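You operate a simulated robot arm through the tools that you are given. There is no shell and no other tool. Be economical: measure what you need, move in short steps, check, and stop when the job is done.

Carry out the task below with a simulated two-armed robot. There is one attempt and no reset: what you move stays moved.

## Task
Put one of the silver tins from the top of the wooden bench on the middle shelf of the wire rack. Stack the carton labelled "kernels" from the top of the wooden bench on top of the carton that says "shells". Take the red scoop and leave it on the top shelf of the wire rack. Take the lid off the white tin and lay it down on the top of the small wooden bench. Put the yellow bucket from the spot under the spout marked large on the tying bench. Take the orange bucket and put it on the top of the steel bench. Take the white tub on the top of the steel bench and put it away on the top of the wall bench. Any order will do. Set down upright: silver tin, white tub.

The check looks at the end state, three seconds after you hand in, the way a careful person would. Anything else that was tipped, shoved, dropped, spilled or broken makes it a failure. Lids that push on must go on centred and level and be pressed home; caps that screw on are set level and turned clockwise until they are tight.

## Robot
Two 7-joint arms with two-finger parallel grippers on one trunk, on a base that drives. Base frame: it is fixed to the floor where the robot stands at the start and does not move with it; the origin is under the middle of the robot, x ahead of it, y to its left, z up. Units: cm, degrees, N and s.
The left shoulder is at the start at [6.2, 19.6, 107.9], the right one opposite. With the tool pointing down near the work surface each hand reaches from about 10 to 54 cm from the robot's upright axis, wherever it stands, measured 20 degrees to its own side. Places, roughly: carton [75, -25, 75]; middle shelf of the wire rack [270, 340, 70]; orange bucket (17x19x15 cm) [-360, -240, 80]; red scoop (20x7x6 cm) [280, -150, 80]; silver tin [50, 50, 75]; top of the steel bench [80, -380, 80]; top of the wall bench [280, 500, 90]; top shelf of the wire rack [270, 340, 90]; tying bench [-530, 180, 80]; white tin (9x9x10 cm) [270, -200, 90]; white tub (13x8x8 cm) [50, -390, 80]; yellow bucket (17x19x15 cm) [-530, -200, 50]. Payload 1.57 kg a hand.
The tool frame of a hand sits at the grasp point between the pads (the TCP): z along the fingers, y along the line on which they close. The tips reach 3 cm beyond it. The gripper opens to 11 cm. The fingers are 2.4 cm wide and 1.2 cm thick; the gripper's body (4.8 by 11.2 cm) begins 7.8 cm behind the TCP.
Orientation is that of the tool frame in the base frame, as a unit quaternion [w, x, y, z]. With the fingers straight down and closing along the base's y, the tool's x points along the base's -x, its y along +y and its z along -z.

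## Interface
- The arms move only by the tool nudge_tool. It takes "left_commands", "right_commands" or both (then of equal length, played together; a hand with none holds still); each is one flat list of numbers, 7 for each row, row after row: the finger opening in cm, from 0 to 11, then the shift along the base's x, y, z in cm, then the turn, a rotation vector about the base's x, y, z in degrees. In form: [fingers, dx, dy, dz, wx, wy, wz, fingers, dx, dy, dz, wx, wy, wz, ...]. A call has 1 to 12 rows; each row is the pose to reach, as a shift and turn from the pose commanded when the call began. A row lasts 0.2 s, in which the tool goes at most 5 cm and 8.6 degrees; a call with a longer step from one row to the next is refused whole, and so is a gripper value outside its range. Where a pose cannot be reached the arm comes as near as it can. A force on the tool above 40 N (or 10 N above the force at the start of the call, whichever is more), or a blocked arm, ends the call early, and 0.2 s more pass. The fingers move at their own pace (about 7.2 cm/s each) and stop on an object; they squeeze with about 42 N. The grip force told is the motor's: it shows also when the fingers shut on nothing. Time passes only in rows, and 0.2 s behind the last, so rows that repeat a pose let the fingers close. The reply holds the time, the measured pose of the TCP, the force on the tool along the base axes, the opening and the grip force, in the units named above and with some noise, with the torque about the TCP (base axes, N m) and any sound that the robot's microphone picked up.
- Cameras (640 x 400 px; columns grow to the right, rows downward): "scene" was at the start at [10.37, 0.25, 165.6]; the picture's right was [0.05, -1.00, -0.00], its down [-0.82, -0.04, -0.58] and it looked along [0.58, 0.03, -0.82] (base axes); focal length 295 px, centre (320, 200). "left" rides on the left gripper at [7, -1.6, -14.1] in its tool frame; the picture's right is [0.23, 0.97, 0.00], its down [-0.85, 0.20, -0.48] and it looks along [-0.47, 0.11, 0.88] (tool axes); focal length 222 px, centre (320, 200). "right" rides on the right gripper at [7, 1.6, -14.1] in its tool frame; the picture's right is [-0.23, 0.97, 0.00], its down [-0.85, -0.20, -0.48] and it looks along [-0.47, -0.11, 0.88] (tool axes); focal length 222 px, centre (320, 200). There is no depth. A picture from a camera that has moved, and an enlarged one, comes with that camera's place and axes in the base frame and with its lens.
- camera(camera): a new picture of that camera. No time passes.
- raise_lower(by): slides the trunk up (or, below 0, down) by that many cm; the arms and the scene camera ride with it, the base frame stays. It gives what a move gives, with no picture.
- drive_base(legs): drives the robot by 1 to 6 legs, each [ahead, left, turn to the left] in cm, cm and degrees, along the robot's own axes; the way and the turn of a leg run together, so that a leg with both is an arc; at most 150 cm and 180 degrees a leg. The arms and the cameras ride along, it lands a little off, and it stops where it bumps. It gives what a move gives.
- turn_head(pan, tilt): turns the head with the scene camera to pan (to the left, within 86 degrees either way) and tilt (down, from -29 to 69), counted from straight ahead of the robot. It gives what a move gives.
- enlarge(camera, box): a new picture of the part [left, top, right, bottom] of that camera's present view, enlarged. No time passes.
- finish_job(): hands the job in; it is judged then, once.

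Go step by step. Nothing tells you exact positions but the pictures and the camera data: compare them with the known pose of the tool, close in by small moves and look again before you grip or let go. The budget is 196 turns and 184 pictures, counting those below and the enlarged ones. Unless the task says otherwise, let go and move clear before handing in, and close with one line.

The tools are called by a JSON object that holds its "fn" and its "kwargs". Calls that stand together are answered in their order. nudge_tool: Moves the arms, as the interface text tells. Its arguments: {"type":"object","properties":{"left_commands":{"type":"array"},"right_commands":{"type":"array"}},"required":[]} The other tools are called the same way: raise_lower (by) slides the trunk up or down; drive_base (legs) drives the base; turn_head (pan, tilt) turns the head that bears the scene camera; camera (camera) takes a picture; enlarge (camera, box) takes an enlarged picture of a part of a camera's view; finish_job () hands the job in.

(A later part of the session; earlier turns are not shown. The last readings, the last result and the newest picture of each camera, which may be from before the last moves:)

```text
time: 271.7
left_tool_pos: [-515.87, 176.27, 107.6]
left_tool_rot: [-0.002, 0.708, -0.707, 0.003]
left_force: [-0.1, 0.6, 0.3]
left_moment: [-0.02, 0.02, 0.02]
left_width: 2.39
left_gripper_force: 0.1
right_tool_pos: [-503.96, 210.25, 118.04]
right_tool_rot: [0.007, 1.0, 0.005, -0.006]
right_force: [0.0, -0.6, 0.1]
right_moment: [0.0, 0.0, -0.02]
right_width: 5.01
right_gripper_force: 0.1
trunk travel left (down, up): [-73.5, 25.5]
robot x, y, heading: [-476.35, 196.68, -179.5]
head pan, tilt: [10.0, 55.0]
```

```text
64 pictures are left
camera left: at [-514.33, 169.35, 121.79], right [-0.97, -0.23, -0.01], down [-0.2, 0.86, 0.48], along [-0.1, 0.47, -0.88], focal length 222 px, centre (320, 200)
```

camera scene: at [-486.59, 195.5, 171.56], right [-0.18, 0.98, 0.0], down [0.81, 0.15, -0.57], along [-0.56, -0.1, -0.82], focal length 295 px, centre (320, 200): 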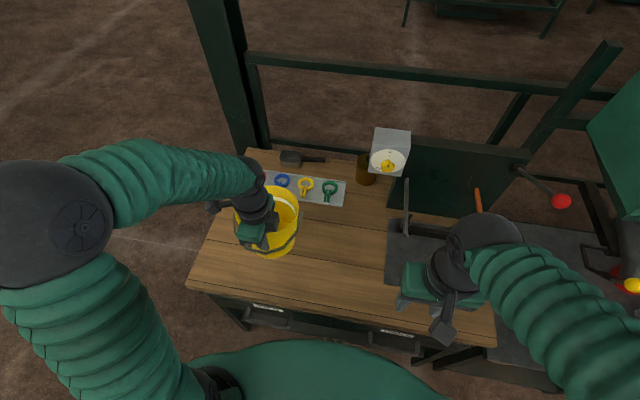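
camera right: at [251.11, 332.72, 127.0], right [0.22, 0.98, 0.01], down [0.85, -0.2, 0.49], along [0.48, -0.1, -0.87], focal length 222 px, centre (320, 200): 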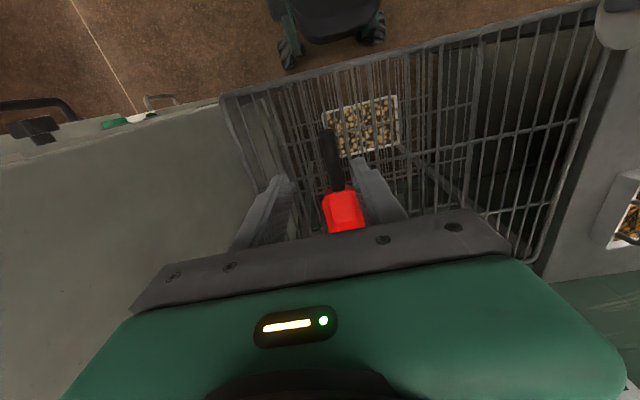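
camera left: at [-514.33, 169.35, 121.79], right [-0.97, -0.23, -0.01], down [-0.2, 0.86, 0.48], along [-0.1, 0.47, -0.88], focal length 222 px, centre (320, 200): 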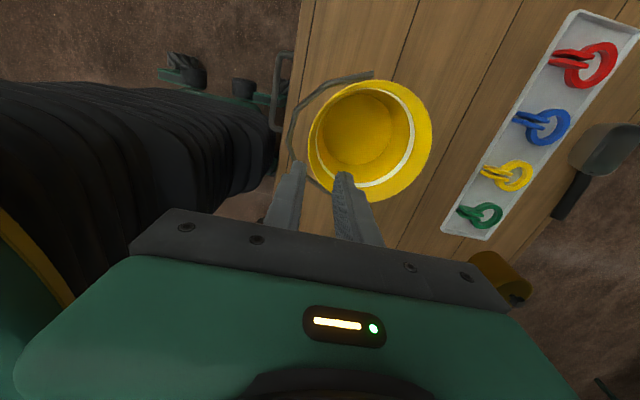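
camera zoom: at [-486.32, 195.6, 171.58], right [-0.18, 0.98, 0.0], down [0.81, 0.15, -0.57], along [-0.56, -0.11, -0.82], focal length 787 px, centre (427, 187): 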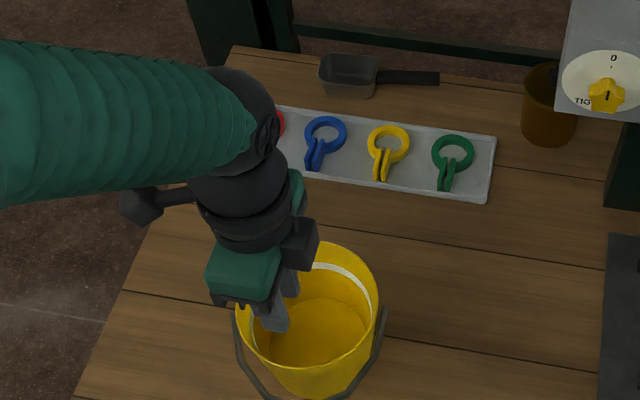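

Yellow bucket stands on the tying bench. Back off, turn to face south and travel toward the orange bucket's area.

{"fn": "drive_base", "kwargs": {"legs": [[-35, 0, 0], [0, 0, 90], [150, 0, 0], [70, 0, 0]]}}

{"fn": "turn_head", "kwargs": {"pan": 20, "tilt": 20}}

{"fn": "camera", "kwargs": {"camera": "scene"}}

```text
time: 288.2
left_tool_pos: [-418.24, -61.96, 107.73]
left_tool_rot: [-0.003, 1.0, 0.002, 0.0]
left_force: [0.1, -0.7, -0.2]
left_moment: [-0.03, -0.02, 0.01]
left_width: 2.41
left_gripper_force: 0.1
right_tool_pos: [-452.11, -50.08, 118.04]
right_tool_rot: [0.01, 0.703, 0.711, 0.001]
right_force: [1.0, -0.2, -0.4]
right_moment: [-0.01, -0.04, -0.01]
right_width: 5.02
right_gripper_force: 0.1
trunk travel left (down, up): [-73.5, 25.5]
robot x, y, heading: [-439.17, -21.86, -89.1]
head pan, tilt: [10.0, 55.0]
```

```text
time: 289.2
left_tool_pos: [-418.14, -62.01, 107.65]
left_tool_rot: [-0.002, 1.0, 0.002, 0.0]
left_force: [0.1, 0.2, -1.1]
left_moment: [0.01, 0.0, 0.01]
left_width: 2.38
left_gripper_force: 0.2
right_tool_pos: [-452.08, -50.18, 118.14]
right_tool_rot: [0.009, 0.703, 0.711, 0.0]
right_force: [1.1, -0.8, -0.6]
right_moment: [0.06, -0.03, -0.02]
right_width: 5.02
right_gripper_force: 0.0
trunk travel left (down, up): [-73.5, 25.5]
robot x, y, heading: [-439.08, -22.1, -89.1]
head pan, tilt: [20.0, 20.0]
```

```text
63 pictures are left
camera scene: at [-435.72, -33.92, 176.77], right [-0.94, -0.35, 0.0], down [-0.12, 0.32, -0.94], along [0.33, -0.88, -0.34], focal length 295 px, centre (320, 200)
```

scene: 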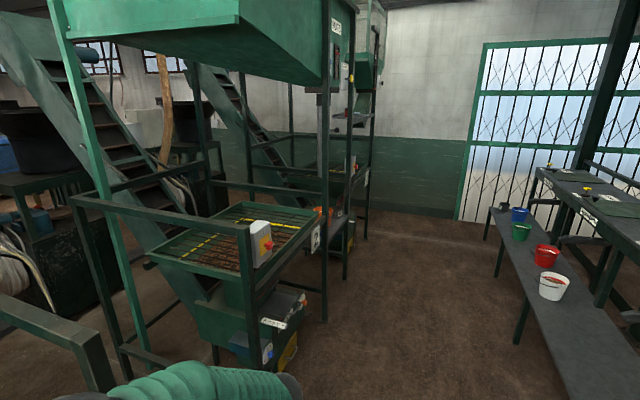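

{"fn": "enlarge", "kwargs": {"camera": "scene", "box": [260, 150, 400, 290]}}

```text
2.86 times, centred on (330, 220) of scene
camera zoom: at [-435.72, -33.92, 176.77], right [-0.94, -0.35, 0.0], down [-0.12, 0.32, -0.94], along [0.33, -0.88, -0.34], focal length 843 px, centre (291, 143)
```

zoom: 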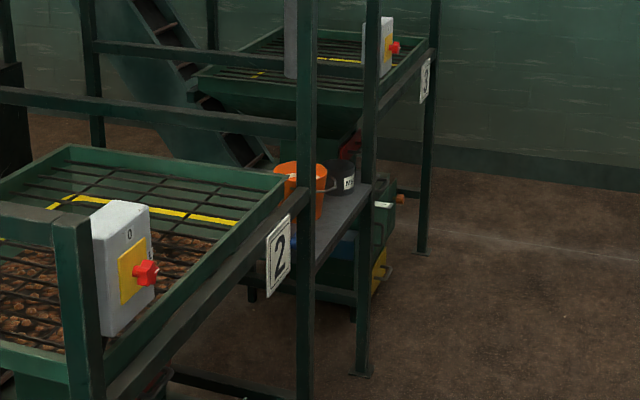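

Orange bucket stands on a shelf between frames 2 and 3. Drive to y≈−232 and face east.

{"fn": "drive_base", "kwargs": {"legs": [[150, -8, 0], [57, 0, 0], [0, 0, 89.1]]}}

{"fn": "turn_head", "kwargs": {"pan": 0, "tilt": 35}}

{"fn": "camera", "kwargs": {"camera": "scene"}}

```text
refused: leg 1 is longer than a leg can be; nothing moved
```

```text
time: 290.0
left_tool_pos: [-418.09, -61.95, 107.81]
left_tool_rot: [-0.002, 1.0, 0.003, 0.001]
left_force: [0.7, 0.5, 0.0]
left_moment: [-0.03, 0.01, 0.01]
left_width: 2.4
left_gripper_force: 0.1
right_tool_pos: [-452.0, -50.13, 118.07]
right_tool_rot: [0.009, 0.703, 0.711, 0.001]
right_force: [0.5, -0.6, 0.4]
right_moment: [0.01, 0.03, 0.0]
right_width: 5.02
right_gripper_force: 0.1
trunk travel left (down, up): [-73.5, 25.5]
robot x, y, heading: [-438.92, -21.92, -89.3]
head pan, tilt: [0.0, 35.0]
```

```text
61 pictures are left
camera scene: at [-438.91, -33.97, 174.4], right [-1.0, -0.01, 0.0], down [-0.01, 0.57, -0.82], along [0.01, -0.82, -0.57], focal length 295 px, centre (320, 200)
```

scene: 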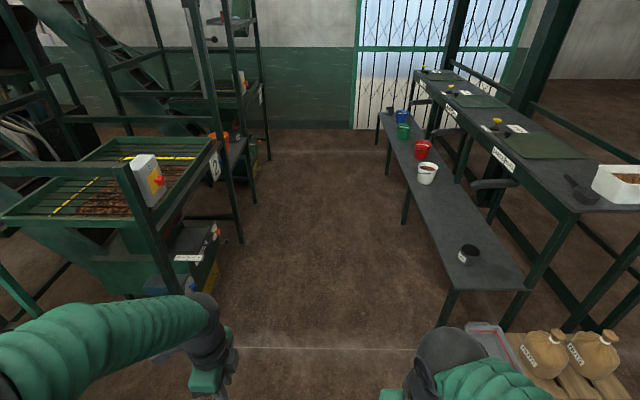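

{"fn": "drive_base", "kwargs": {"legs": [[140, -6, 0], [66, 0, 0], [0, 0, 89.2]]}}

{"fn": "camera", "kwargs": {"camera": "scene"}}

```text
time: 304.0
left_tool_pos: [-398.51, -206.96, 107.63]
left_tool_rot: [-0.001, 0.701, 0.713, -0.001]
left_force: [0.0, -0.3, -0.4]
left_moment: [-0.02, -0.01, 0.0]
left_width: 2.39
left_gripper_force: 0.2
right_tool_pos: [-409.76, -241.08, 118.01]
right_tool_rot: [0.006, -0.014, 1.0, 0.007]
right_force: [-0.7, -0.1, -0.3]
right_moment: [-0.01, 0.01, 0.0]
right_width: 5.01
right_gripper_force: 0.0
trunk travel left (down, up): [-73.5, 25.5]
robot x, y, heading: [-438.13, -228.14, 1.5]
head pan, tilt: [0.0, 35.0]
```

```text
60 pictures are left
camera scene: at [-426.32, -227.92, 174.39], right [0.03, -1.0, 0.0], down [-0.57, -0.02, -0.82], along [0.82, 0.02, -0.57], focal length 295 px, centre (320, 200)
```

scene: 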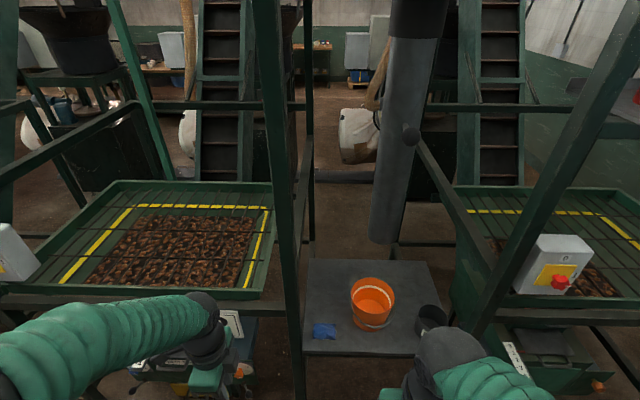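

Enlarge the orange bucket to see bail and neighbours.

{"fn": "enlarge", "kwargs": {"camera": "scene", "box": [290, 240, 470, 370]}}

```text
3.08 times, centred on (380, 305) of scene
camera zoom: at [-426.32, -227.92, 174.39], right [0.03, -1.0, 0.0], down [-0.57, -0.02, -0.82], along [0.82, 0.02, -0.57], focal length 908 px, centre (135, -123)
```

zoom: 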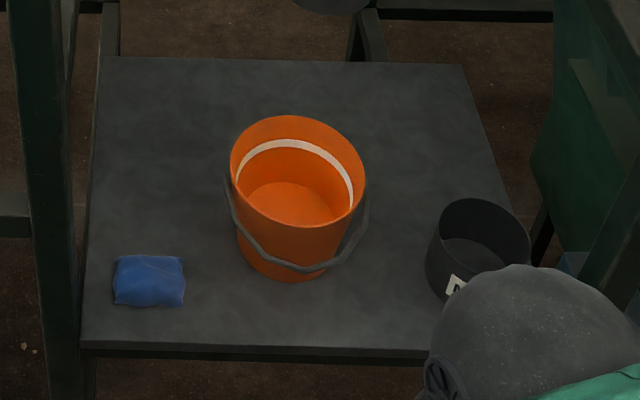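

Same bucket type: empty, bail in front, rim centre ≈(−355,−246). Raise the left hand, turn the right hand +90° narrow, then drive 36 forward.

{"fn": "nudge_tool", "kwargs": {"left_commands": [2.4, -1, 0, 2, 0, 0, 0, 2.4, -2, 0, 4, 0, 0, 0, 2.4, -3, 0, 6, 0, 0, 0, 2.4, -4, 0, 8, 0, 0, 0, 2.4, -4, 0, 10, 0, 0, 0, 2.4, -4, 0, 12, 0, 0, 0, 2.4, -4, 0, 13, 0, 0, 0, 2.4, -4, 0, 13, 0, 0, 0, 2.4, -4, 0, 13, 0, 0, 0, 2.4, -4, 0, 13, 0, 0, 0, 2.4, -4, 0, 13, 0, 0, 0, 2.4, -4, 0, 13, 0, 0, 0], "right_commands": [5, 1, 0, -1, 0, 0, 8, 5, 2, 0, -2, 0, 0, 16, 4, 3, 0, -3, 0, 0, 24, 4, 4, -1, -4, 0, 0, 32, 3, 5, -2, -5, 0, 0, 40, 2.8, 6, -3, -6, 0, 0, 48, 2.8, 7, -4, -8, 0, 0, 56, 2.8, 8, -5, -10, 0, 0, 64, 2.8, 8.5, -5, -12, 0, 0, 72, 2.8, 8.5, -5, -14, 0, 0, 80, 2.8, 8.5, -5, -16, 0, 0, 88, 2.8, 8.5, -5, -16, 0, 0, 90]}}

{"fn": "drive_base", "kwargs": {"legs": [[34, 0, -1.5]]}}

{"fn": "turn_head", "kwargs": {"pan": -10, "tilt": 52}}

{"fn": "camera", "kwargs": {"camera": "scene"}}

{"fn": "camera", "kwargs": {"camera": "right"}}

```text
time: 306.6
left_tool_pos: [-402.64, -207.07, 120.76]
left_tool_rot: [-0.003, 0.7, 0.714, 0.0]
left_force: [0.1, 0.5, -0.2]
left_moment: [-0.02, 0.01, -0.01]
left_width: 2.4
left_gripper_force: 0.1
right_tool_pos: [-401.4, -246.1, 102.08]
right_tool_rot: [0.002, 0.717, -0.697, -0.01]
right_force: [-0.3, -0.4, -1.1]
right_moment: [-0.03, 0.02, 0.03]
right_width: 2.81
right_gripper_force: 0.1
trunk travel left (down, up): [-73.5, 25.5]
robot x, y, heading: [-438.05, -228.3, 1.7]
head pan, tilt: [0.0, 35.0]
```

```text
time: 308.8
left_tool_pos: [-368.43, -207.5, 120.84]
left_tool_rot: [-0.002, 0.71, 0.704, -0.001]
left_force: [0.2, 0.7, 1.2]
left_moment: [0.0, 0.01, 0.01]
left_width: 2.41
left_gripper_force: 0.0
right_tool_pos: [-368.48, -246.68, 102.09]
right_tool_rot: [0.0, -0.707, 0.707, 0.009]
right_force: [-0.3, 0.0, 0.2]
right_moment: [0.01, 0.02, -0.04]
right_width: 2.8
right_gripper_force: 0.1
trunk travel left (down, up): [-73.5, 25.5]
robot x, y, heading: [-404.7, -227.97, 0.3]
head pan, tilt: [0.0, 35.0]
```

```text
time: 309.6
left_tool_pos: [-368.17, -207.61, 120.75]
left_tool_rot: [-0.003, 0.71, 0.704, -0.002]
left_force: [-0.4, 0.2, 0.1]
left_moment: [-0.02, 0.01, 0.0]
left_width: 2.41
left_gripper_force: 0.1
right_tool_pos: [-368.16, -246.66, 101.95]
right_tool_rot: [-0.001, -0.707, 0.707, 0.009]
right_force: [1.0, 0.3, -0.3]
right_moment: [-0.04, 0.01, -0.02]
right_width: 2.81
right_gripper_force: 0.1
trunk travel left (down, up): [-73.5, 25.5]
robot x, y, heading: [-404.28, -227.86, 0.3]
head pan, tilt: [-10.0, 52.0]
```

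```text
58 pictures are left
camera scene: at [-393.9, -229.1, 171.95], right [-0.17, -0.98, 0.0], down [-0.78, 0.14, -0.61], along [0.61, -0.11, -0.79], focal length 295 px, centre (320, 200)
```

scene: 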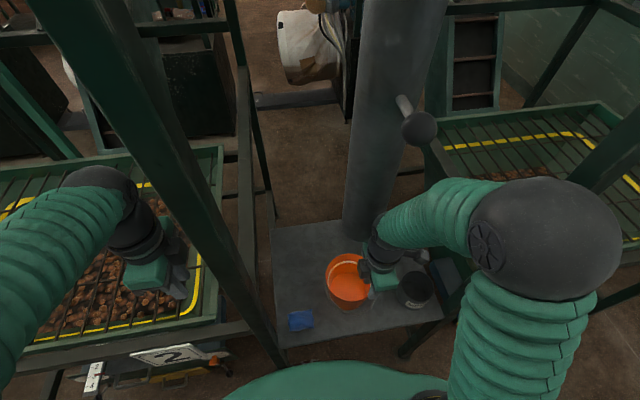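

```text
57 pictures are left
camera right: at [-369.47, -253.73, 116.11], right [-0.97, 0.23, 0.02], down [0.21, 0.85, 0.49], along [0.1, 0.48, -0.87], focal length 222 px, centre (320, 200)
```

right: 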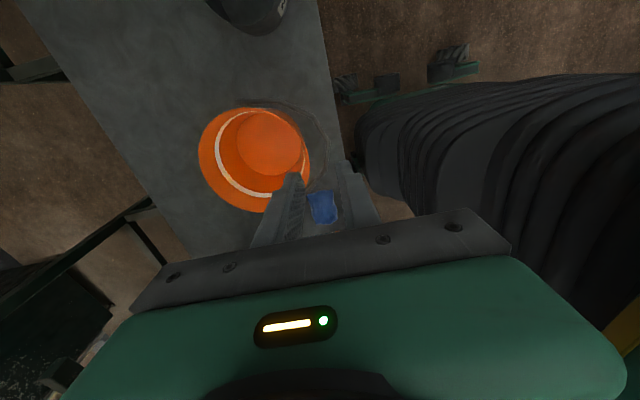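

Rim centre ≈(−357.9,−245), near wall x≈−366.2, rim z≈84. Descend to just above and check.

{"fn": "nudge_tool", "kwargs": {"right_commands": [2.8, 1, 0.5, -3, 0, 0, 0, 2.8, 2, 1.2, -6, 0, 0, 0, 2.8, 2, 1.2, -10, 0, 0, 0, 2.8, 2, 1.2, -10, 0, 0, 0]}}

{"fn": "camera", "kwargs": {"camera": "right"}}

```text
time: 310.6
left_tool_pos: [-368.43, -207.56, 120.84]
left_tool_rot: [-0.003, 0.709, 0.705, -0.001]
left_force: [0.7, -0.5, -0.5]
left_moment: [-0.02, 0.0, -0.01]
left_width: 2.42
left_gripper_force: 0.0
right_tool_pos: [-366.42, -245.41, 91.97]
right_tool_rot: [-0.001, 0.707, -0.707, -0.01]
right_force: [-0.2, 0.4, 0.2]
right_moment: [0.0, 0.01, 0.0]
right_width: 2.81
right_gripper_force: 0.0
trunk travel left (down, up): [-73.5, 25.5]
robot x, y, heading: [-404.43, -227.91, 0.0]
head pan, tilt: [-10.0, 52.0]
```

```text
56 pictures are left
camera right: at [-367.69, -252.46, 105.98], right [-0.97, 0.23, 0.02], down [0.21, 0.85, 0.49], along [0.1, 0.48, -0.87], focal length 222 px, centre (320, 200)
```

right: 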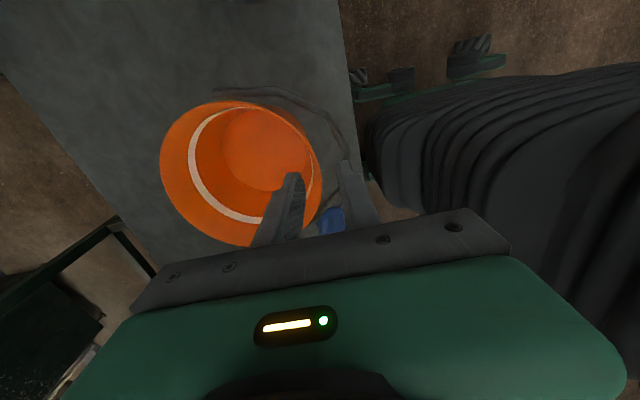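

Good alignment (near wall −366.4). Nudge 0.5 inward, descend and close.

{"fn": "nudge_tool", "kwargs": {"right_commands": [2.6, 0.5, 0, -2, 0, 0, 0, 2.6, 0.5, 0, -4, 0, 0, 0, 2.6, 0.5, 0, -6.5, 0, 0, 0, 2.6, 0.5, 0, -8.5, 0, 0, 0, 1.5, 0.5, 0, -8.5, 0, 0, 0, 0, 0.5, 0, -8.5, 0, 0, 0, 0, 0.5, 0, -8.5, 0, 0, 0]}}

{"fn": "camera", "kwargs": {"camera": "right"}}

```text
time: 312.2
left_tool_pos: [-368.26, -207.46, 120.88]
left_tool_rot: [-0.003, 0.71, 0.704, -0.001]
left_force: [-0.8, -0.2, 0.5]
left_moment: [0.02, -0.02, -0.02]
left_width: 2.38
left_gripper_force: 0.2
right_tool_pos: [-365.59, -245.53, 83.57]
right_tool_rot: [0.002, -0.706, 0.708, 0.007]
right_force: [3.8, -2.7, 10.4]
right_moment: [0.2, -1.66, -0.47]
right_width: 1.14
right_gripper_force: 28.8
trunk travel left (down, up): [-73.5, 25.5]
robot x, y, heading: [-404.41, -227.82, 0.2]
head pan, tilt: [-10.0, 52.0]
```

```text
55 pictures are left
camera right: at [-367.0, -252.6, 97.7], right [-0.97, 0.23, 0.01], down [0.21, 0.85, 0.49], along [0.1, 0.48, -0.87], focal length 222 px, centre (320, 200)
```

right: 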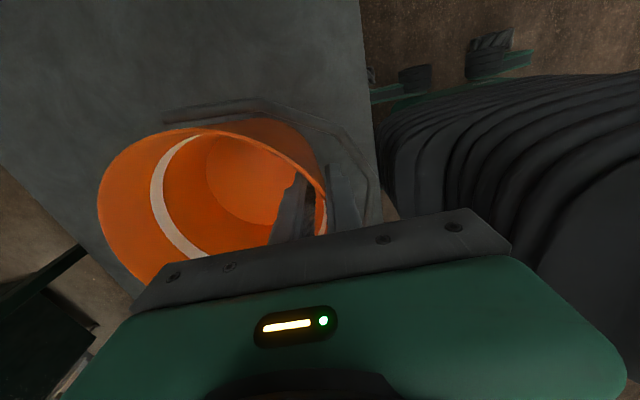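

Same signature as the yellow grasp. Lift 3 cm and check.

{"fn": "nudge_tool", "kwargs": {"right_commands": [0, 0, 0, 1, 0, 0, 0, 0, 0, 0, 2, 0, 0, 0, 0, 0, 0, 3, 0, 0, 0, 0, 0, 0, 6, 0, 0, 0, 0, 0, 0, 9, 0, 0, 0, 0, 0, 0, 9, 0, 0, 0]}}

{"fn": "camera", "kwargs": {"camera": "right"}}

{"fn": "camera", "kwargs": {"camera": "scene"}}

```text
time: 313.6
left_tool_pos: [-368.57, -207.46, 120.87]
left_tool_rot: [-0.001, 0.711, 0.703, 0.0]
left_force: [-0.1, -0.3, 0.5]
left_moment: [0.01, 0.02, -0.01]
left_width: 2.39
left_gripper_force: 0.1
right_tool_pos: [-365.91, -245.5, 92.44]
right_tool_rot: [0.0, 0.707, -0.707, -0.009]
right_force: [-0.3, -0.1, -2.2]
right_moment: [-0.04, 0.09, 0.01]
right_width: 0.24
right_gripper_force: 23.3
trunk travel left (down, up): [-73.5, 25.5]
robot x, y, heading: [-404.88, -228.04, -0.1]
head pan, tilt: [-10.0, 52.0]
```

```text
54 pictures are left
camera right: at [-367.34, -252.6, 106.59], right [-0.97, 0.23, 0.02], down [0.21, 0.85, 0.49], along [0.1, 0.48, -0.87], focal length 222 px, centre (320, 200)
```

right: 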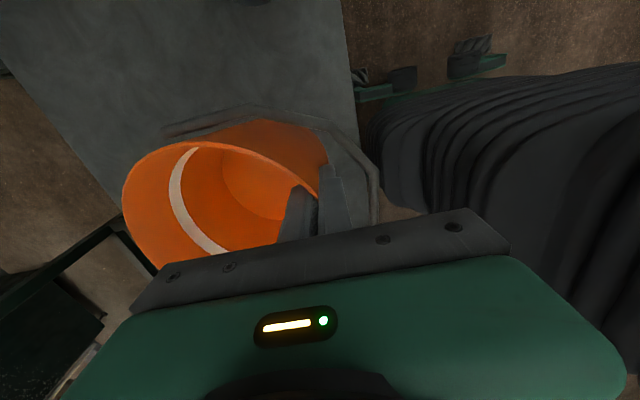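

```text
53 pictures are left
camera scene: at [-394.52, -229.27, 171.99], right [-0.17, -0.98, 0.0], down [-0.78, 0.14, -0.62], along [0.61, -0.11, -0.79], focal length 295 px, centre (320, 200)
```

scene: 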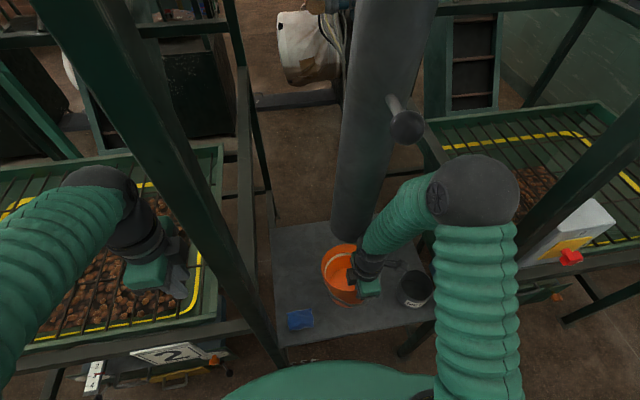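

Orange bucket is held. Back out and drive north along the corridor, then east along the white line.

{"fn": "drive_base", "kwargs": {"legs": [[-40, 0, 0], [0, 0, 90], [150, 0, 0], [150, 0, 0], [150, 0, 0], [0, 0, -90]]}}

{"fn": "drive_base", "kwargs": {"legs": [[150, 0, 0], [150, 0, 0]]}}

{"fn": "turn_head", "kwargs": {"pan": -30, "tilt": 25}}

{"fn": "camera", "kwargs": {"camera": "scene"}}

```text
time: 344.9
left_tool_pos: [-407.99, 242.12, 120.82]
left_tool_rot: [-0.003, 0.708, 0.706, -0.001]
left_force: [0.0, -0.1, -0.6]
left_moment: [-0.03, 0.02, 0.01]
left_width: 2.39
left_gripper_force: 0.1
right_tool_pos: [-405.28, 204.34, 92.49]
right_tool_rot: [0.001, 0.709, -0.706, -0.009]
right_force: [-0.2, -0.5, -2.4]
right_moment: [-0.02, 0.1, -0.01]
right_width: 0.28
right_gripper_force: 24.2
trunk travel left (down, up): [-73.5, 25.5]
robot x, y, heading: [-444.39, 221.48, 0.3]
head pan, tilt: [-10.0, 52.0]
```

```text
time: 359.2
left_tool_pos: [-111.18, 244.71, 120.97]
left_tool_rot: [-0.003, 0.705, 0.709, -0.002]
left_force: [-0.2, -0.3, -0.3]
left_moment: [-0.01, 0.0, -0.01]
left_width: 2.4
left_gripper_force: 0.1
right_tool_pos: [-108.07, 206.74, 92.41]
right_tool_rot: [-0.001, 0.712, -0.702, -0.01]
right_force: [-0.3, 1.3, -2.0]
right_moment: [-0.02, 0.07, 0.0]
right_width: 0.25
right_gripper_force: 24.3
trunk travel left (down, up): [-73.5, 25.5]
robot x, y, heading: [-146.99, 224.07, 0.9]
head pan, tilt: [-10.0, 52.0]
```

```text
time: 360.1
left_tool_pos: [-111.22, 244.57, 120.85]
left_tool_rot: [-0.003, 0.704, 0.71, -0.001]
left_force: [-0.4, 0.0, 0.0]
left_moment: [0.02, 0.02, 0.0]
left_width: 2.4
left_gripper_force: 0.0
right_tool_pos: [-108.01, 206.79, 92.35]
right_tool_rot: [-0.001, 0.712, -0.702, -0.009]
right_force: [0.1, -0.2, -2.4]
right_moment: [-0.02, 0.06, -0.01]
right_width: 0.24
right_gripper_force: 24.2
trunk travel left (down, up): [-73.5, 25.5]
robot x, y, heading: [-147.29, 223.52, 0.7]
head pan, tilt: [-30.0, 25.0]
```

```text
52 pictures are left
camera scene: at [-135.72, 219.37, 175.95], right [-0.49, -0.87, 0.0], down [-0.37, 0.21, -0.91], along [0.79, -0.44, -0.42], focal length 295 px, centre (320, 200)
```

scene: 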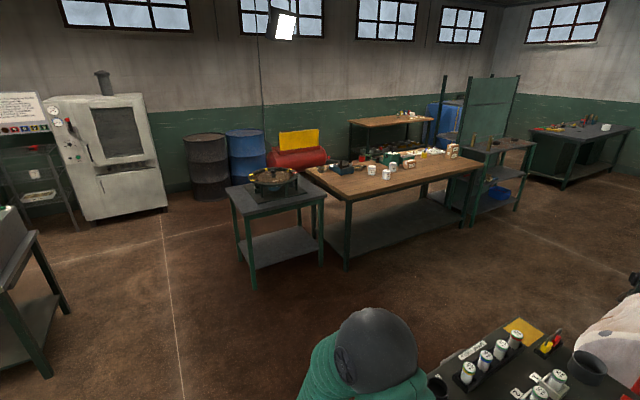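

Clear view of the east half. Drive to x≈−32, turn south and go down the corridor to y≈−225.

{"fn": "drive_base", "kwargs": {"legs": [[115, 0, 0], [0, 0, -90.7], [150, 0, 0], [150, 0, 0], [140, 0, 0]]}}

{"fn": "turn_head", "kwargs": {"pan": 30, "tilt": 30}}

{"fn": "camera", "kwargs": {"camera": "scene"}}

```text
time: 390.3
left_tool_pos: [-2.79, -245.74, 120.89]
left_tool_rot: [-0.002, 1.0, 0.0, 0.001]
left_force: [-0.6, 0.2, -0.1]
left_moment: [0.02, 0.03, 0.0]
left_width: 2.38
left_gripper_force: 0.0
right_tool_pos: [-40.62, -248.49, 92.49]
right_tool_rot: [0.007, -0.004, 1.0, 0.007]
right_force: [0.8, 0.2, -2.4]
right_moment: [0.08, 0.03, 0.01]
right_width: 0.25
right_gripper_force: 23.3
trunk travel left (down, up): [-73.5, 25.5]
robot x, y, heading: [-23.36, -209.81, -89.5]
head pan, tilt: [-30.0, 25.0]
```

```text
time: 391.6
left_tool_pos: [-2.82, -245.61, 120.92]
left_tool_rot: [-0.002, 1.0, 0.0, 0.001]
left_force: [-0.5, -0.1, 0.8]
left_moment: [0.0, -0.05, -0.02]
left_width: 2.4
left_gripper_force: 0.0
right_tool_pos: [-40.63, -248.53, 92.53]
right_tool_rot: [0.006, -0.003, 1.0, 0.006]
right_force: [0.2, 0.6, -0.9]
right_moment: [0.1, 0.0, 0.03]
right_width: 0.25
right_gripper_force: 24.2
trunk travel left (down, up): [-73.5, 25.5]
robot x, y, heading: [-23.72, -209.8, -89.5]
head pan, tilt: [30.0, 30.0]
```

```text
51 pictures are left
camera scene: at [-19.0, -220.92, 175.17], right [-0.86, -0.51, 0.0], down [-0.25, 0.43, -0.87], along [0.44, -0.75, -0.5], focal length 295 px, centre (320, 200)
```

scene: 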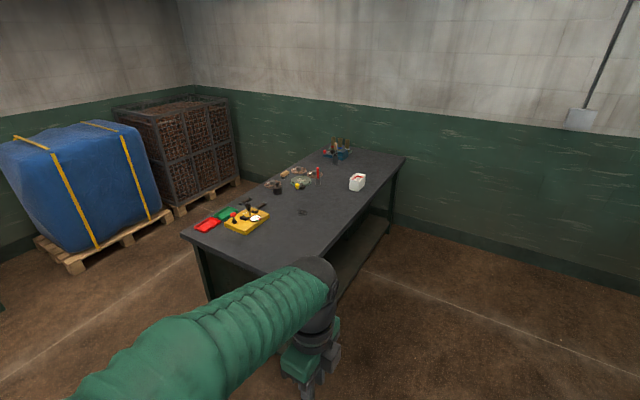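

Steel bench spans x 47–108, y −294…−464; white tub at about (51,−391). I'll place the orange bucket near (60,−315): raise, turn east, sidestep, approach.

{"fn": "raise_lower", "kwargs": {"by": 12}}

{"fn": "drive_base", "kwargs": {"legs": [[0, 0, 89.5], [0, -88, 0], [20, 0, 0]]}}

{"fn": "turn_head", "kwargs": {"pan": -15, "tilt": 45}}

{"fn": "camera", "kwargs": {"camera": "scene"}}

```text
time: 393.1
left_tool_pos: [-2.83, -245.55, 132.84]
left_tool_rot: [-0.001, 1.0, -0.001, 0.001]
left_force: [-0.4, 0.6, 0.1]
left_moment: [0.01, 0.01, 0.0]
left_width: 2.4
left_gripper_force: 0.1
right_tool_pos: [-40.64, -248.56, 104.55]
right_tool_rot: [0.006, -0.004, 1.0, 0.006]
right_force: [0.0, 0.5, -1.9]
right_moment: [0.08, -0.01, -0.01]
right_width: 0.23
right_gripper_force: 23.7
trunk travel left (down, up): [-85.5, 13.5]
robot x, y, heading: [-23.66, -209.92, -89.7]
head pan, tilt: [30.0, 30.0]
```

```text
time: 402.8
left_tool_pos: [28.25, -283.43, 133.04]
left_tool_rot: [0.0, 0.73, 0.683, 0.002]
left_force: [-0.4, -0.1, -0.8]
left_moment: [0.03, -0.01, 0.0]
left_width: 2.41
left_gripper_force: 0.1
right_tool_pos: [28.87, -321.57, 104.7]
right_tool_rot: [0.002, -0.686, 0.727, 0.008]
right_force: [0.0, 0.7, -1.7]
right_moment: [0.0, 0.07, -0.01]
right_width: 0.21
right_gripper_force: 24.0
trunk travel left (down, up): [-85.5, 13.5]
robot x, y, heading: [-8.25, -301.46, -3.4]
head pan, tilt: [30.0, 30.0]
```

```text
time: 403.9
left_tool_pos: [28.77, -283.6, 132.95]
left_tool_rot: [-0.001, 0.73, 0.683, -0.001]
left_force: [0.4, -0.2, 0.5]
left_moment: [0.0, -0.02, -0.03]
left_width: 2.4
left_gripper_force: 0.1
right_tool_pos: [29.34, -321.59, 104.47]
right_tool_rot: [0.001, -0.686, 0.727, 0.009]
right_force: [0.1, -0.1, -1.5]
right_moment: [-0.03, 0.08, -0.01]
right_width: 0.24
right_gripper_force: 23.7
trunk travel left (down, up): [-85.5, 13.5]
robot x, y, heading: [-8.29, -301.63, -3.3]
head pan, tilt: [-15.0, 45.0]
```

```text
50 pictures are left
camera scene: at [2.74, -304.53, 184.9], right [-0.31, -0.95, 0.0], down [-0.67, 0.22, -0.71], along [0.67, -0.22, -0.71], focal length 295 px, centre (320, 200)
```

scene: 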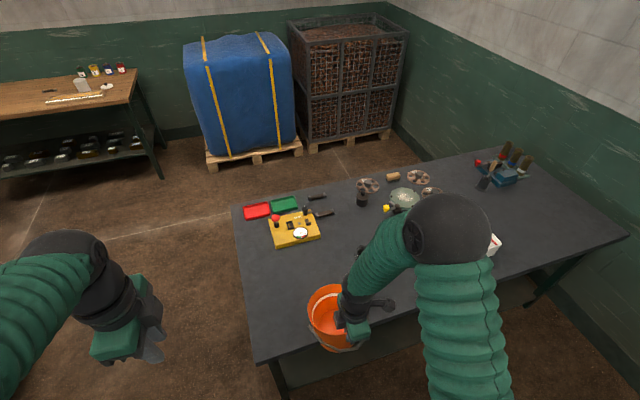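

Drive the last stretch so the bucket centre is near (57,−315), squaring the heading.

{"fn": "drive_base", "kwargs": {"legs": [[0, 0, 3.3], [18, 4.5, 0]]}}

{"fn": "turn_head", "kwargs": {"pan": -20, "tilt": 55}}

{"fn": "camera", "kwargs": {"camera": "scene"}}

```text
time: 405.9
left_tool_pos: [45.43, -277.6, 133.09]
left_tool_rot: [-0.002, 0.711, 0.703, 0.003]
left_force: [0.3, -1.4, -0.1]
left_moment: [0.07, 0.03, 0.01]
left_width: 2.41
left_gripper_force: 0.0
right_tool_pos: [47.99, -315.33, 104.56]
right_tool_rot: [0.005, -0.706, 0.708, 0.009]
right_force: [-1.0, -0.2, -1.1]
right_moment: [-0.02, 0.06, -0.01]
right_width: 0.24
right_gripper_force: 23.8
trunk travel left (down, up): [-85.5, 13.5]
robot x, y, heading: [9.98, -297.39, -0.1]
head pan, tilt: [-15.0, 45.0]
```

```text
time: 406.6
left_tool_pos: [45.65, -277.36, 133.03]
left_tool_rot: [-0.001, 0.711, 0.703, 0.002]
left_force: [0.2, -0.3, -0.1]
left_moment: [0.02, -0.02, -0.01]
left_width: 2.41
left_gripper_force: 0.1
right_tool_pos: [48.13, -315.2, 104.52]
right_tool_rot: [0.002, -0.706, 0.708, 0.008]
right_force: [0.2, 0.2, -1.3]
right_moment: [-0.01, 0.05, 0.0]
right_width: 0.26
right_gripper_force: 23.5
trunk travel left (down, up): [-85.5, 13.5]
robot x, y, heading: [9.86, -297.45, -0.1]
head pan, tilt: [-20.0, 55.0]
```

```text
49 pictures are left
camera scene: at [19.58, -300.11, 183.58], right [-0.34, -0.94, 0.0], down [-0.77, 0.28, -0.57], along [0.54, -0.2, -0.82], focal length 295 px, centre (320, 200)
```

scene: 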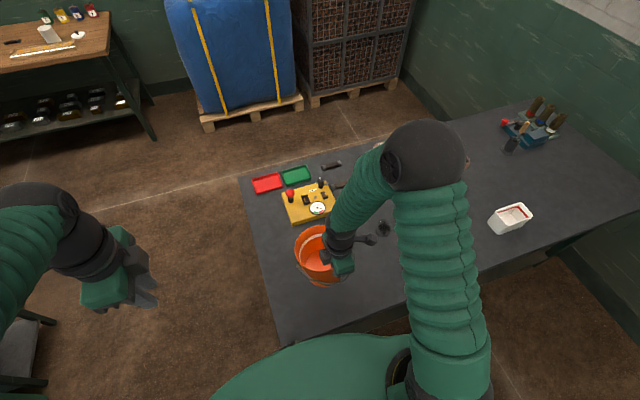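

Lower the bucket: 8 cm, then slow steps.

{"fn": "nudge_tool", "kwargs": {"right_commands": [0, 0, 0, -4, 0, 0, 0, 0, 0, 0, -7, 0, 0, 0, 0, 0, 0, -8.5, 0, 0, 0, 0, 0, 0, -9.2, 0, 0, 0, 0, 0, 0, -9.9, 0, 0, 0, 0, 0, 0, -10.6, 0, 0, 0, 0, 0, 0, -11.3, 0, 0, 0]}}

{"fn": "enlarge", "kwargs": {"camera": "scene", "box": [230, 160, 430, 310]}}

```text
time: 408.2
left_tool_pos: [45.85, -277.14, 133.02]
left_tool_rot: [-0.002, 0.711, 0.703, 0.0]
left_force: [0.0, 0.6, -0.7]
left_moment: [0.03, 0.05, -0.01]
left_width: 2.4
left_gripper_force: 0.1
right_tool_pos: [48.34, -314.98, 93.1]
right_tool_rot: [0.001, -0.706, 0.708, 0.008]
right_force: [-0.1, 0.2, -1.5]
right_moment: [-0.04, 0.1, 0.02]
right_width: 0.24
right_gripper_force: 23.8
trunk travel left (down, up): [-85.5, 13.5]
robot x, y, heading: [9.94, -297.41, 0.1]
head pan, tilt: [-20.0, 55.0]
```

```text
2.67 times, centred on (330, 235) of scene
camera zoom: at [19.89, -299.8, 183.56], right [-0.34, -0.94, 0.0], down [-0.77, 0.28, -0.57], along [0.54, -0.2, -0.82], focal length 787 px, centre (293, 107)
```

zoom: 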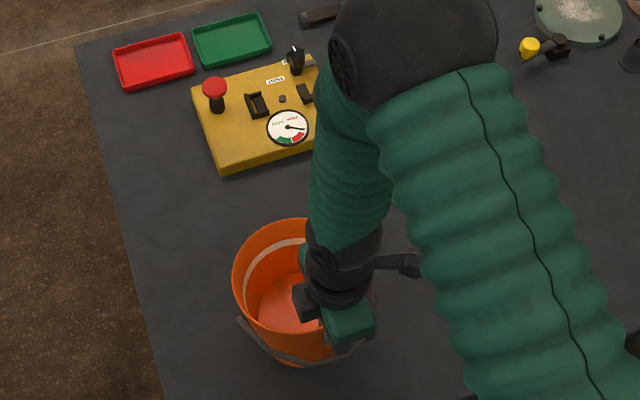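

{"fn": "nudge_tool", "kwargs": {"right_commands": [0, 0, 0, -0.6, 0, 0, 0, 0, 0, 0, -1.2, 0, 0, 0, 0, 0, 0, -1.8, 0, 0, 0, 0, 0, 0, -2.4, 0, 0, 0, 0, 0, 0, -2.4, 0, 0, 0]}}

```text
time: 409.4
left_tool_pos: [45.51, -276.94, 133.03]
left_tool_rot: [-0.001, 0.711, 0.704, 0.001]
left_force: [-0.6, 0.7, 0.6]
left_moment: [0.01, 0.01, -0.01]
left_width: 2.39
left_gripper_force: 0.0
right_tool_pos: [48.31, -314.97, 90.99]
right_tool_rot: [0.002, -0.706, 0.708, 0.007]
right_force: [-3.0, -1.7, 20.5]
right_moment: [0.54, -1.73, 0.21]
right_width: 0.9
right_gripper_force: 27.6
trunk travel left (down, up): [-85.5, 13.5]
robot x, y, heading: [10.0, -297.51, -0.2]
head pan, tilt: [-20.0, 55.0]
```

Seated on the steel bench. Ease, open narrowly, and rise.

{"fn": "nudge_tool", "kwargs": {"right_commands": [0, 0, 0, 0.3, 0, 0, 0, 1.6, 0, 0, 0.3, 0, 0, 0, 2.6, 0, 0, 0.3, 0, 0, 0, 2.6, 0, 0, 1.5, 0, 0, 0, 2.6, 0, 0, 4, 0, 0, 0, 2.6, 0, 0, 7, 0, 0, 0, 2.6, 0, 0, 11, 0, 0, 0, 2.6, 0, 0, 15, 0, 0, 0, 2.6, 0, 0, 19, 0, 0, 0]}}

{"fn": "camera", "kwargs": {"camera": "right"}}

{"fn": "camera", "kwargs": {"camera": "scene"}}

```text
time: 411.4
left_tool_pos: [45.57, -277.13, 133.06]
left_tool_rot: [-0.001, 0.711, 0.703, 0.0]
left_force: [0.1, -0.2, -0.3]
left_moment: [0.0, 0.03, 0.0]
left_width: 2.41
left_gripper_force: 0.1
right_tool_pos: [48.27, -315.09, 110.03]
right_tool_rot: [0.0, -0.706, 0.708, 0.008]
right_force: [-0.1, -0.5, 0.1]
right_moment: [-0.01, -0.04, 0.02]
right_width: 2.58
right_gripper_force: 0.1
trunk travel left (down, up): [-85.5, 13.5]
robot x, y, heading: [9.85, -297.47, -0.1]
head pan, tilt: [-20.0, 55.0]
```

```text
47 pictures are left
camera right: at [46.84, -322.18, 124.14], right [-0.97, 0.23, 0.01], down [0.21, 0.85, 0.49], along [0.1, 0.48, -0.87], focal length 222 px, centre (320, 200)
```

right: 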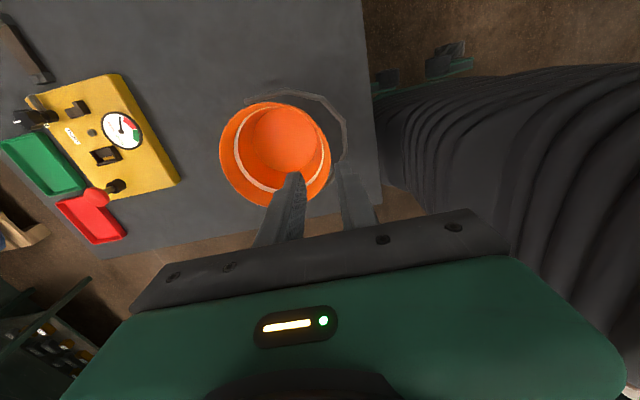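

```text
46 pictures are left
camera scene: at [19.56, -299.86, 183.57], right [-0.34, -0.94, 0.0], down [-0.77, 0.28, -0.57], along [0.54, -0.2, -0.82], focal length 295 px, centre (320, 200)
```

scene: 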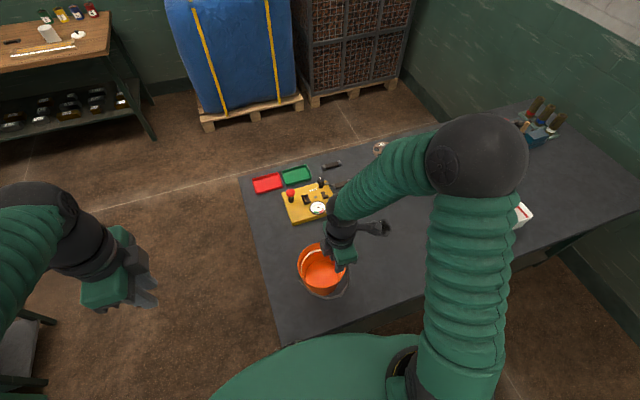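

Orange bucket is standing on the steel bench. Sidestep right to the white tub.

{"fn": "drive_base", "kwargs": {"legs": [[-3, -72, 0]]}}

{"fn": "turn_head", "kwargs": {"pan": -20, "tilt": 55}}

{"fn": "camera", "kwargs": {"camera": "scene"}}

{"fn": "camera", "kwargs": {"camera": "right"}}

```text
time: 415.3
left_tool_pos: [42.53, -347.5, 132.88]
left_tool_rot: [0.0, 0.715, 0.699, -0.002]
left_force: [-0.3, -1.4, 0.4]
left_moment: [0.03, 0.01, -0.02]
left_width: 2.4
left_gripper_force: 0.0
right_tool_pos: [44.8, -385.7, 110.11]
right_tool_rot: [-0.001, -0.702, 0.712, 0.007]
right_force: [-0.7, -0.3, -0.6]
right_moment: [-0.02, 0.01, -0.03]
right_width: 2.62
right_gripper_force: 0.0
trunk travel left (down, up): [-85.5, 13.5]
robot x, y, heading: [6.61, -367.84, -0.8]
head pan, tilt: [-20.0, 55.0]
```

```text
time: 415.9
left_tool_pos: [42.41, -348.43, 133.04]
left_tool_rot: [-0.003, 0.715, 0.699, 0.001]
left_force: [-0.5, 0.4, 0.3]
left_moment: [-0.01, -0.01, -0.02]
left_width: 2.39
left_gripper_force: 0.0
right_tool_pos: [44.59, -386.42, 109.98]
right_tool_rot: [0.002, -0.702, 0.712, 0.009]
right_force: [0.8, 0.4, 0.3]
right_moment: [0.02, -0.02, -0.01]
right_width: 2.62
right_gripper_force: 0.0
trunk travel left (down, up): [-85.5, 13.5]
robot x, y, heading: [6.57, -368.17, -0.8]
head pan, tilt: [-20.0, 55.0]
```

```text
45 pictures are left
camera scene: at [16.29, -371.03, 183.56], right [-0.35, -0.94, 0.0], down [-0.77, 0.29, -0.57], along [0.53, -0.2, -0.82], focal length 295 px, centre (320, 200)
```

scene: 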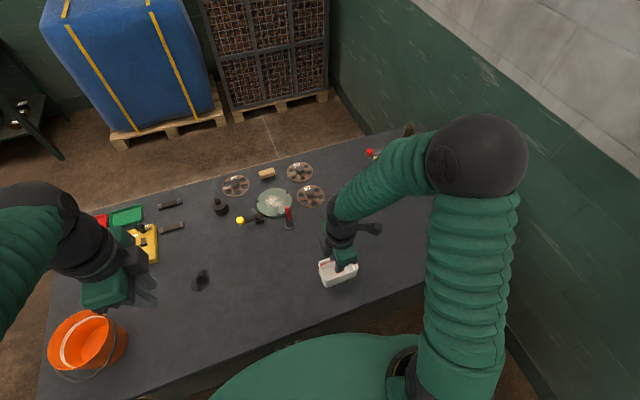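

```text
44 pictures are left
camera right: at [43.16, -393.52, 124.01], right [-0.97, 0.24, 0.01], down [0.22, 0.84, 0.49], along [0.11, 0.48, -0.87], focal length 222 px, centre (320, 200)
```

right: 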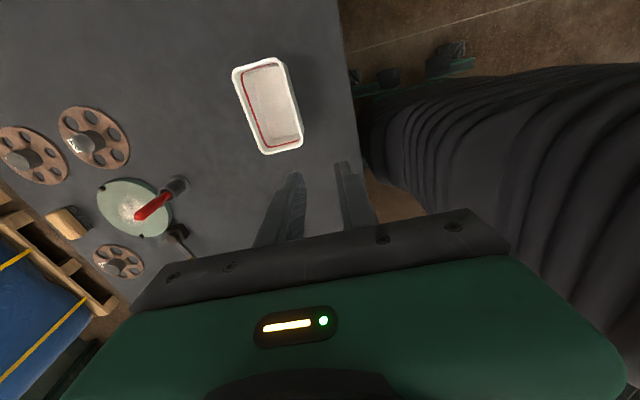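

Tub is empty, centred ≈(51.7,−390.3), long side along y. Open the hand, centre over it, lower the trunk 16, and look.

{"fn": "nudge_tool", "kwargs": {"right_commands": [6, 2, -1, 0, 0, 0, 0, 9, 4, -2, 0, 0, 0, 0, 11, 6, -3, 0, 0, 0, 0, 11, 7.1, -3.9, 0, 0, 0, 0, 11, 7.1, -3.9, 0, 0, 0, 0]}}

{"fn": "raise_lower", "kwargs": {"by": -14}}

{"fn": "camera", "kwargs": {"camera": "right"}}

```text
time: 417.1
left_tool_pos: [42.47, -348.03, 133.04]
left_tool_rot: [-0.001, 0.715, 0.699, 0.001]
left_force: [0.3, 0.4, 0.4]
left_moment: [0.03, 0.0, -0.01]
left_width: 2.39
left_gripper_force: 0.0
right_tool_pos: [51.74, -389.92, 110.12]
right_tool_rot: [0.002, -0.702, 0.712, 0.007]
right_force: [-0.5, 0.0, -0.3]
right_moment: [0.02, 0.0, -0.04]
right_width: 11.02
right_gripper_force: 0.1
trunk travel left (down, up): [-85.5, 13.5]
robot x, y, heading: [6.37, -367.9, -0.7]
head pan, tilt: [-20.0, 55.0]
```

```text
time: 418.7
left_tool_pos: [42.36, -348.16, 119.13]
left_tool_rot: [-0.001, 0.715, 0.699, 0.0]
left_force: [0.6, 0.1, 0.1]
left_moment: [0.02, 0.0, 0.02]
left_width: 2.41
left_gripper_force: 0.1
right_tool_pos: [51.64, -389.97, 96.11]
right_tool_rot: [0.001, -0.702, 0.712, 0.007]
right_force: [-0.1, -0.2, -0.3]
right_moment: [0.01, 0.0, 0.06]
right_width: 11.0
right_gripper_force: 0.0
trunk travel left (down, up): [-71.5, 27.5]
robot x, y, heading: [6.49, -368.08, -0.6]
head pan, tilt: [-20.0, 55.0]
```

```text
43 pictures are left
camera right: at [50.24, -397.17, 110.26], right [-0.97, 0.24, 0.01], down [0.22, 0.85, 0.49], along [0.11, 0.48, -0.87], focal length 222 px, centre (320, 200)
```

right: 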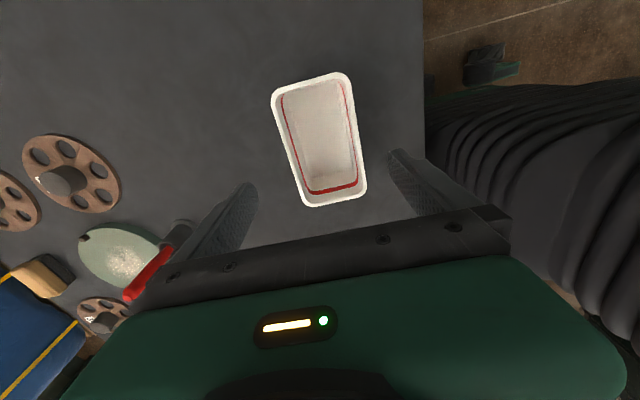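

Centred. Descend and grip the tub across its width.

{"fn": "nudge_tool", "kwargs": {"right_commands": [11, -0.2, -0.5, -4, 0, 0, 0, 11, -0.2, -0.5, -8, 0, 0, 0, 11, -0.2, -0.5, -11, 0, 0, 0, 11, -0.2, -0.5, -13, 0, 0, 0, 9, -0.2, -0.5, -13, 0, 0, 0, 6, -0.2, -0.5, -13, 0, 0, 0, 6, -0.2, -0.5, -13, 0, 0, 0]}}

{"fn": "camera", "kwargs": {"camera": "right"}}

```text
time: 420.3
left_tool_pos: [42.55, -348.17, 119.04]
left_tool_rot: [-0.001, 0.715, 0.699, 0.0]
left_force: [0.2, -0.5, -0.5]
left_moment: [-0.03, 0.0, -0.01]
left_width: 2.39
left_gripper_force: 0.1
right_tool_pos: [51.61, -390.63, 83.09]
right_tool_rot: [0.001, -0.702, 0.712, 0.008]
right_force: [0.5, 1.1, 0.3]
right_moment: [0.0, 0.02, 0.05]
right_width: 7.18
right_gripper_force: 37.5
trunk travel left (down, up): [-71.5, 27.5]
robot x, y, heading: [6.51, -367.99, -0.8]
head pan, tilt: [-20.0, 55.0]
```

```text
42 pictures are left
camera right: at [50.15, -397.69, 97.18], right [-0.97, 0.24, 0.01], down [0.22, 0.85, 0.49], along [0.11, 0.48, -0.87], focal length 222 px, centre (320, 200)
```

right: 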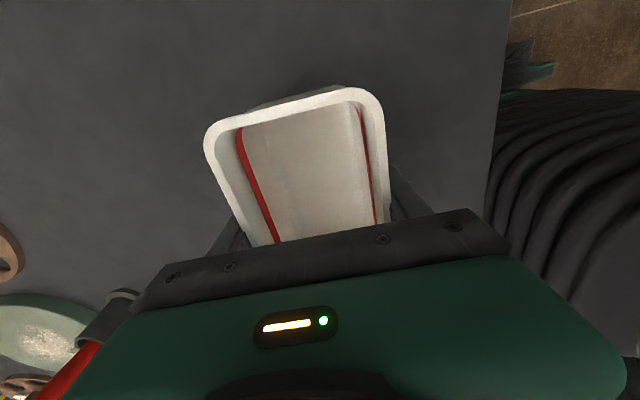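

Tub gripped. Lift and tuck, raise the trunk, back away and strafe north along x≈−40.

{"fn": "nudge_tool", "kwargs": {"right_commands": [6, 0, 0, 2, 0, 0, 0, 6, 0, 0, 5, 0, 0, 0, 6, 0, 0, 9, 0, 0, 0, 6, -2, 0, 13, 0, 0, 0, 6, -4, 0, 16, 0, 0, 0, 6, -6, 0, 19, 0, 0, 0, 6, -6, 0, 19, 0, 0, 0]}}

{"fn": "raise_lower", "kwargs": {"by": 6}}

{"fn": "drive_base", "kwargs": {"legs": [[-47, 0, 0.8], [0, 150, 0], [0, 150, 0], [0, 150, 0]]}}

{"fn": "turn_head", "kwargs": {"pan": 50, "tilt": 25}}

{"fn": "camera", "kwargs": {"camera": "scene"}}

```text
time: 421.9
left_tool_pos: [42.42, -348.18, 119.12]
left_tool_rot: [-0.002, 0.716, 0.698, -0.001]
left_force: [0.4, -0.1, 0.7]
left_moment: [0.0, 0.05, -0.02]
left_width: 2.39
left_gripper_force: 0.1
right_tool_pos: [45.5, -390.72, 102.3]
right_tool_rot: [0.001, -0.703, 0.712, 0.008]
right_force: [-0.2, 0.1, -0.8]
right_moment: [0.0, 0.01, -0.03]
right_width: 7.16
right_gripper_force: 42.0
trunk travel left (down, up): [-71.5, 27.5]
robot x, y, heading: [6.58, -367.46, -0.7]
head pan, tilt: [-20.0, 55.0]
```

```text
time: 422.9
left_tool_pos: [42.31, -348.13, 125.0]
left_tool_rot: [-0.001, 0.715, 0.699, 0.0]
left_force: [0.2, -0.7, -0.6]
left_moment: [0.0, -0.02, -0.02]
left_width: 2.37
left_gripper_force: 0.2
right_tool_pos: [45.46, -390.58, 108.17]
right_tool_rot: [0.001, -0.702, 0.713, 0.008]
right_force: [-0.1, -0.3, -0.2]
right_moment: [-0.03, 0.02, 0.06]
right_width: 7.17
right_gripper_force: 42.1
trunk travel left (down, up): [-77.5, 21.5]
robot x, y, heading: [6.29, -367.56, -1.0]
head pan, tilt: [-20.0, 55.0]
```

```text
time: 446.8
left_tool_pos: [-8.63, 101.86, 125.14]
left_tool_rot: [0.0, 0.708, 0.706, 0.0]
left_force: [0.3, 0.3, 0.9]
left_moment: [0.0, 0.02, 0.01]
left_width: 2.4
left_gripper_force: 0.0
right_tool_pos: [-4.71, 59.41, 108.18]
right_tool_rot: [-0.001, 0.71, -0.704, -0.009]
right_force: [0.9, 0.0, -1.3]
right_moment: [0.03, -0.01, 0.0]
right_width: 7.16
right_gripper_force: 42.1
trunk travel left (down, up): [-77.5, 21.5]
robot x, y, heading: [-44.02, 81.76, 0.4]
head pan, tilt: [-20.0, 55.0]
```

```text
time: 448.2
left_tool_pos: [-8.8, 102.15, 124.93]
left_tool_rot: [-0.001, 0.708, 0.706, 0.0]
left_force: [0.0, -0.2, -0.1]
left_moment: [0.04, 0.0, -0.02]
left_width: 2.38
left_gripper_force: 0.2
right_tool_pos: [-4.76, 59.66, 108.27]
right_tool_rot: [-0.001, 0.71, -0.704, -0.008]
right_force: [-0.4, 0.1, -0.5]
right_moment: [-0.02, -0.02, 0.0]
right_width: 7.15
right_gripper_force: 42.1
trunk travel left (down, up): [-77.5, 21.5]
robot x, y, heading: [-44.46, 81.63, 0.4]
head pan, tilt: [50.0, 25.0]
```

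```text
41 pictures are left
camera scene: at [-35.28, 88.61, 179.97], right [0.77, -0.64, 0.0], down [-0.27, -0.33, -0.91], along [0.58, 0.7, -0.42], focal length 295 px, centre (320, 200)
```

scene: 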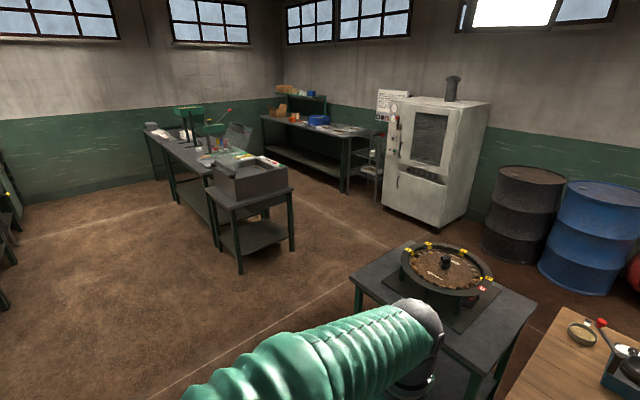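

The way is clear. Continue: north to y≈245, east to x≈172, then north to y≈470 in front of the wall bench.

{"fn": "drive_base", "kwargs": {"legs": [[0, 130, 0], [0, 33, -0.4], [130, 0, 0], [84, 0, 0], [0, 150, 0], [0, 70, 0]]}}

{"fn": "turn_head", "kwargs": {"pan": 0, "tilt": 35}}

{"fn": "camera", "kwargs": {"camera": "scene"}}

```text
time: 477.1
left_tool_pos: [201.81, 484.26, 125.16]
left_tool_rot: [-0.003, 0.709, 0.705, 0.003]
left_force: [-0.4, -0.8, 0.3]
left_moment: [0.05, 0.01, 0.0]
left_width: 2.4
left_gripper_force: 0.1
right_tool_pos: [205.68, 441.85, 108.25]
right_tool_rot: [-0.003, 0.708, -0.706, -0.01]
right_force: [-0.7, -0.3, -0.6]
right_moment: [0.04, 0.03, -0.02]
right_width: 7.14
right_gripper_force: 41.6
trunk travel left (down, up): [-77.5, 21.5]
robot x, y, heading: [166.18, 464.48, 0.2]
head pan, tilt: [50.0, 25.0]
```

```text
time: 478.2
left_tool_pos: [201.78, 484.97, 125.0]
left_tool_rot: [0.0, 0.709, 0.705, 0.001]
left_force: [0.4, -0.1, 0.0]
left_moment: [-0.05, -0.03, 0.02]
left_width: 2.41
left_gripper_force: 0.1
right_tool_pos: [205.65, 442.48, 108.29]
right_tool_rot: [-0.001, 0.708, -0.706, -0.007]
right_force: [-0.2, -0.1, -0.9]
right_moment: [-0.02, 0.0, 0.0]
right_width: 7.14
right_gripper_force: 42.0
trunk travel left (down, up): [-77.5, 21.5]
robot x, y, heading: [166.31, 464.62, 0.3]
head pan, tilt: [0.0, 35.0]
```

```text
40 pictures are left
camera scene: at [178.18, 464.57, 178.39], right [0.01, -1.0, 0.0], down [-0.57, 0.0, -0.82], along [0.82, 0.0, -0.57], focal length 295 px, centre (320, 200)
```

scene: 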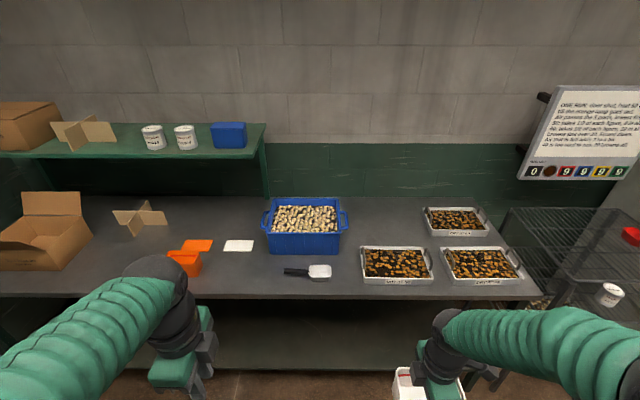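

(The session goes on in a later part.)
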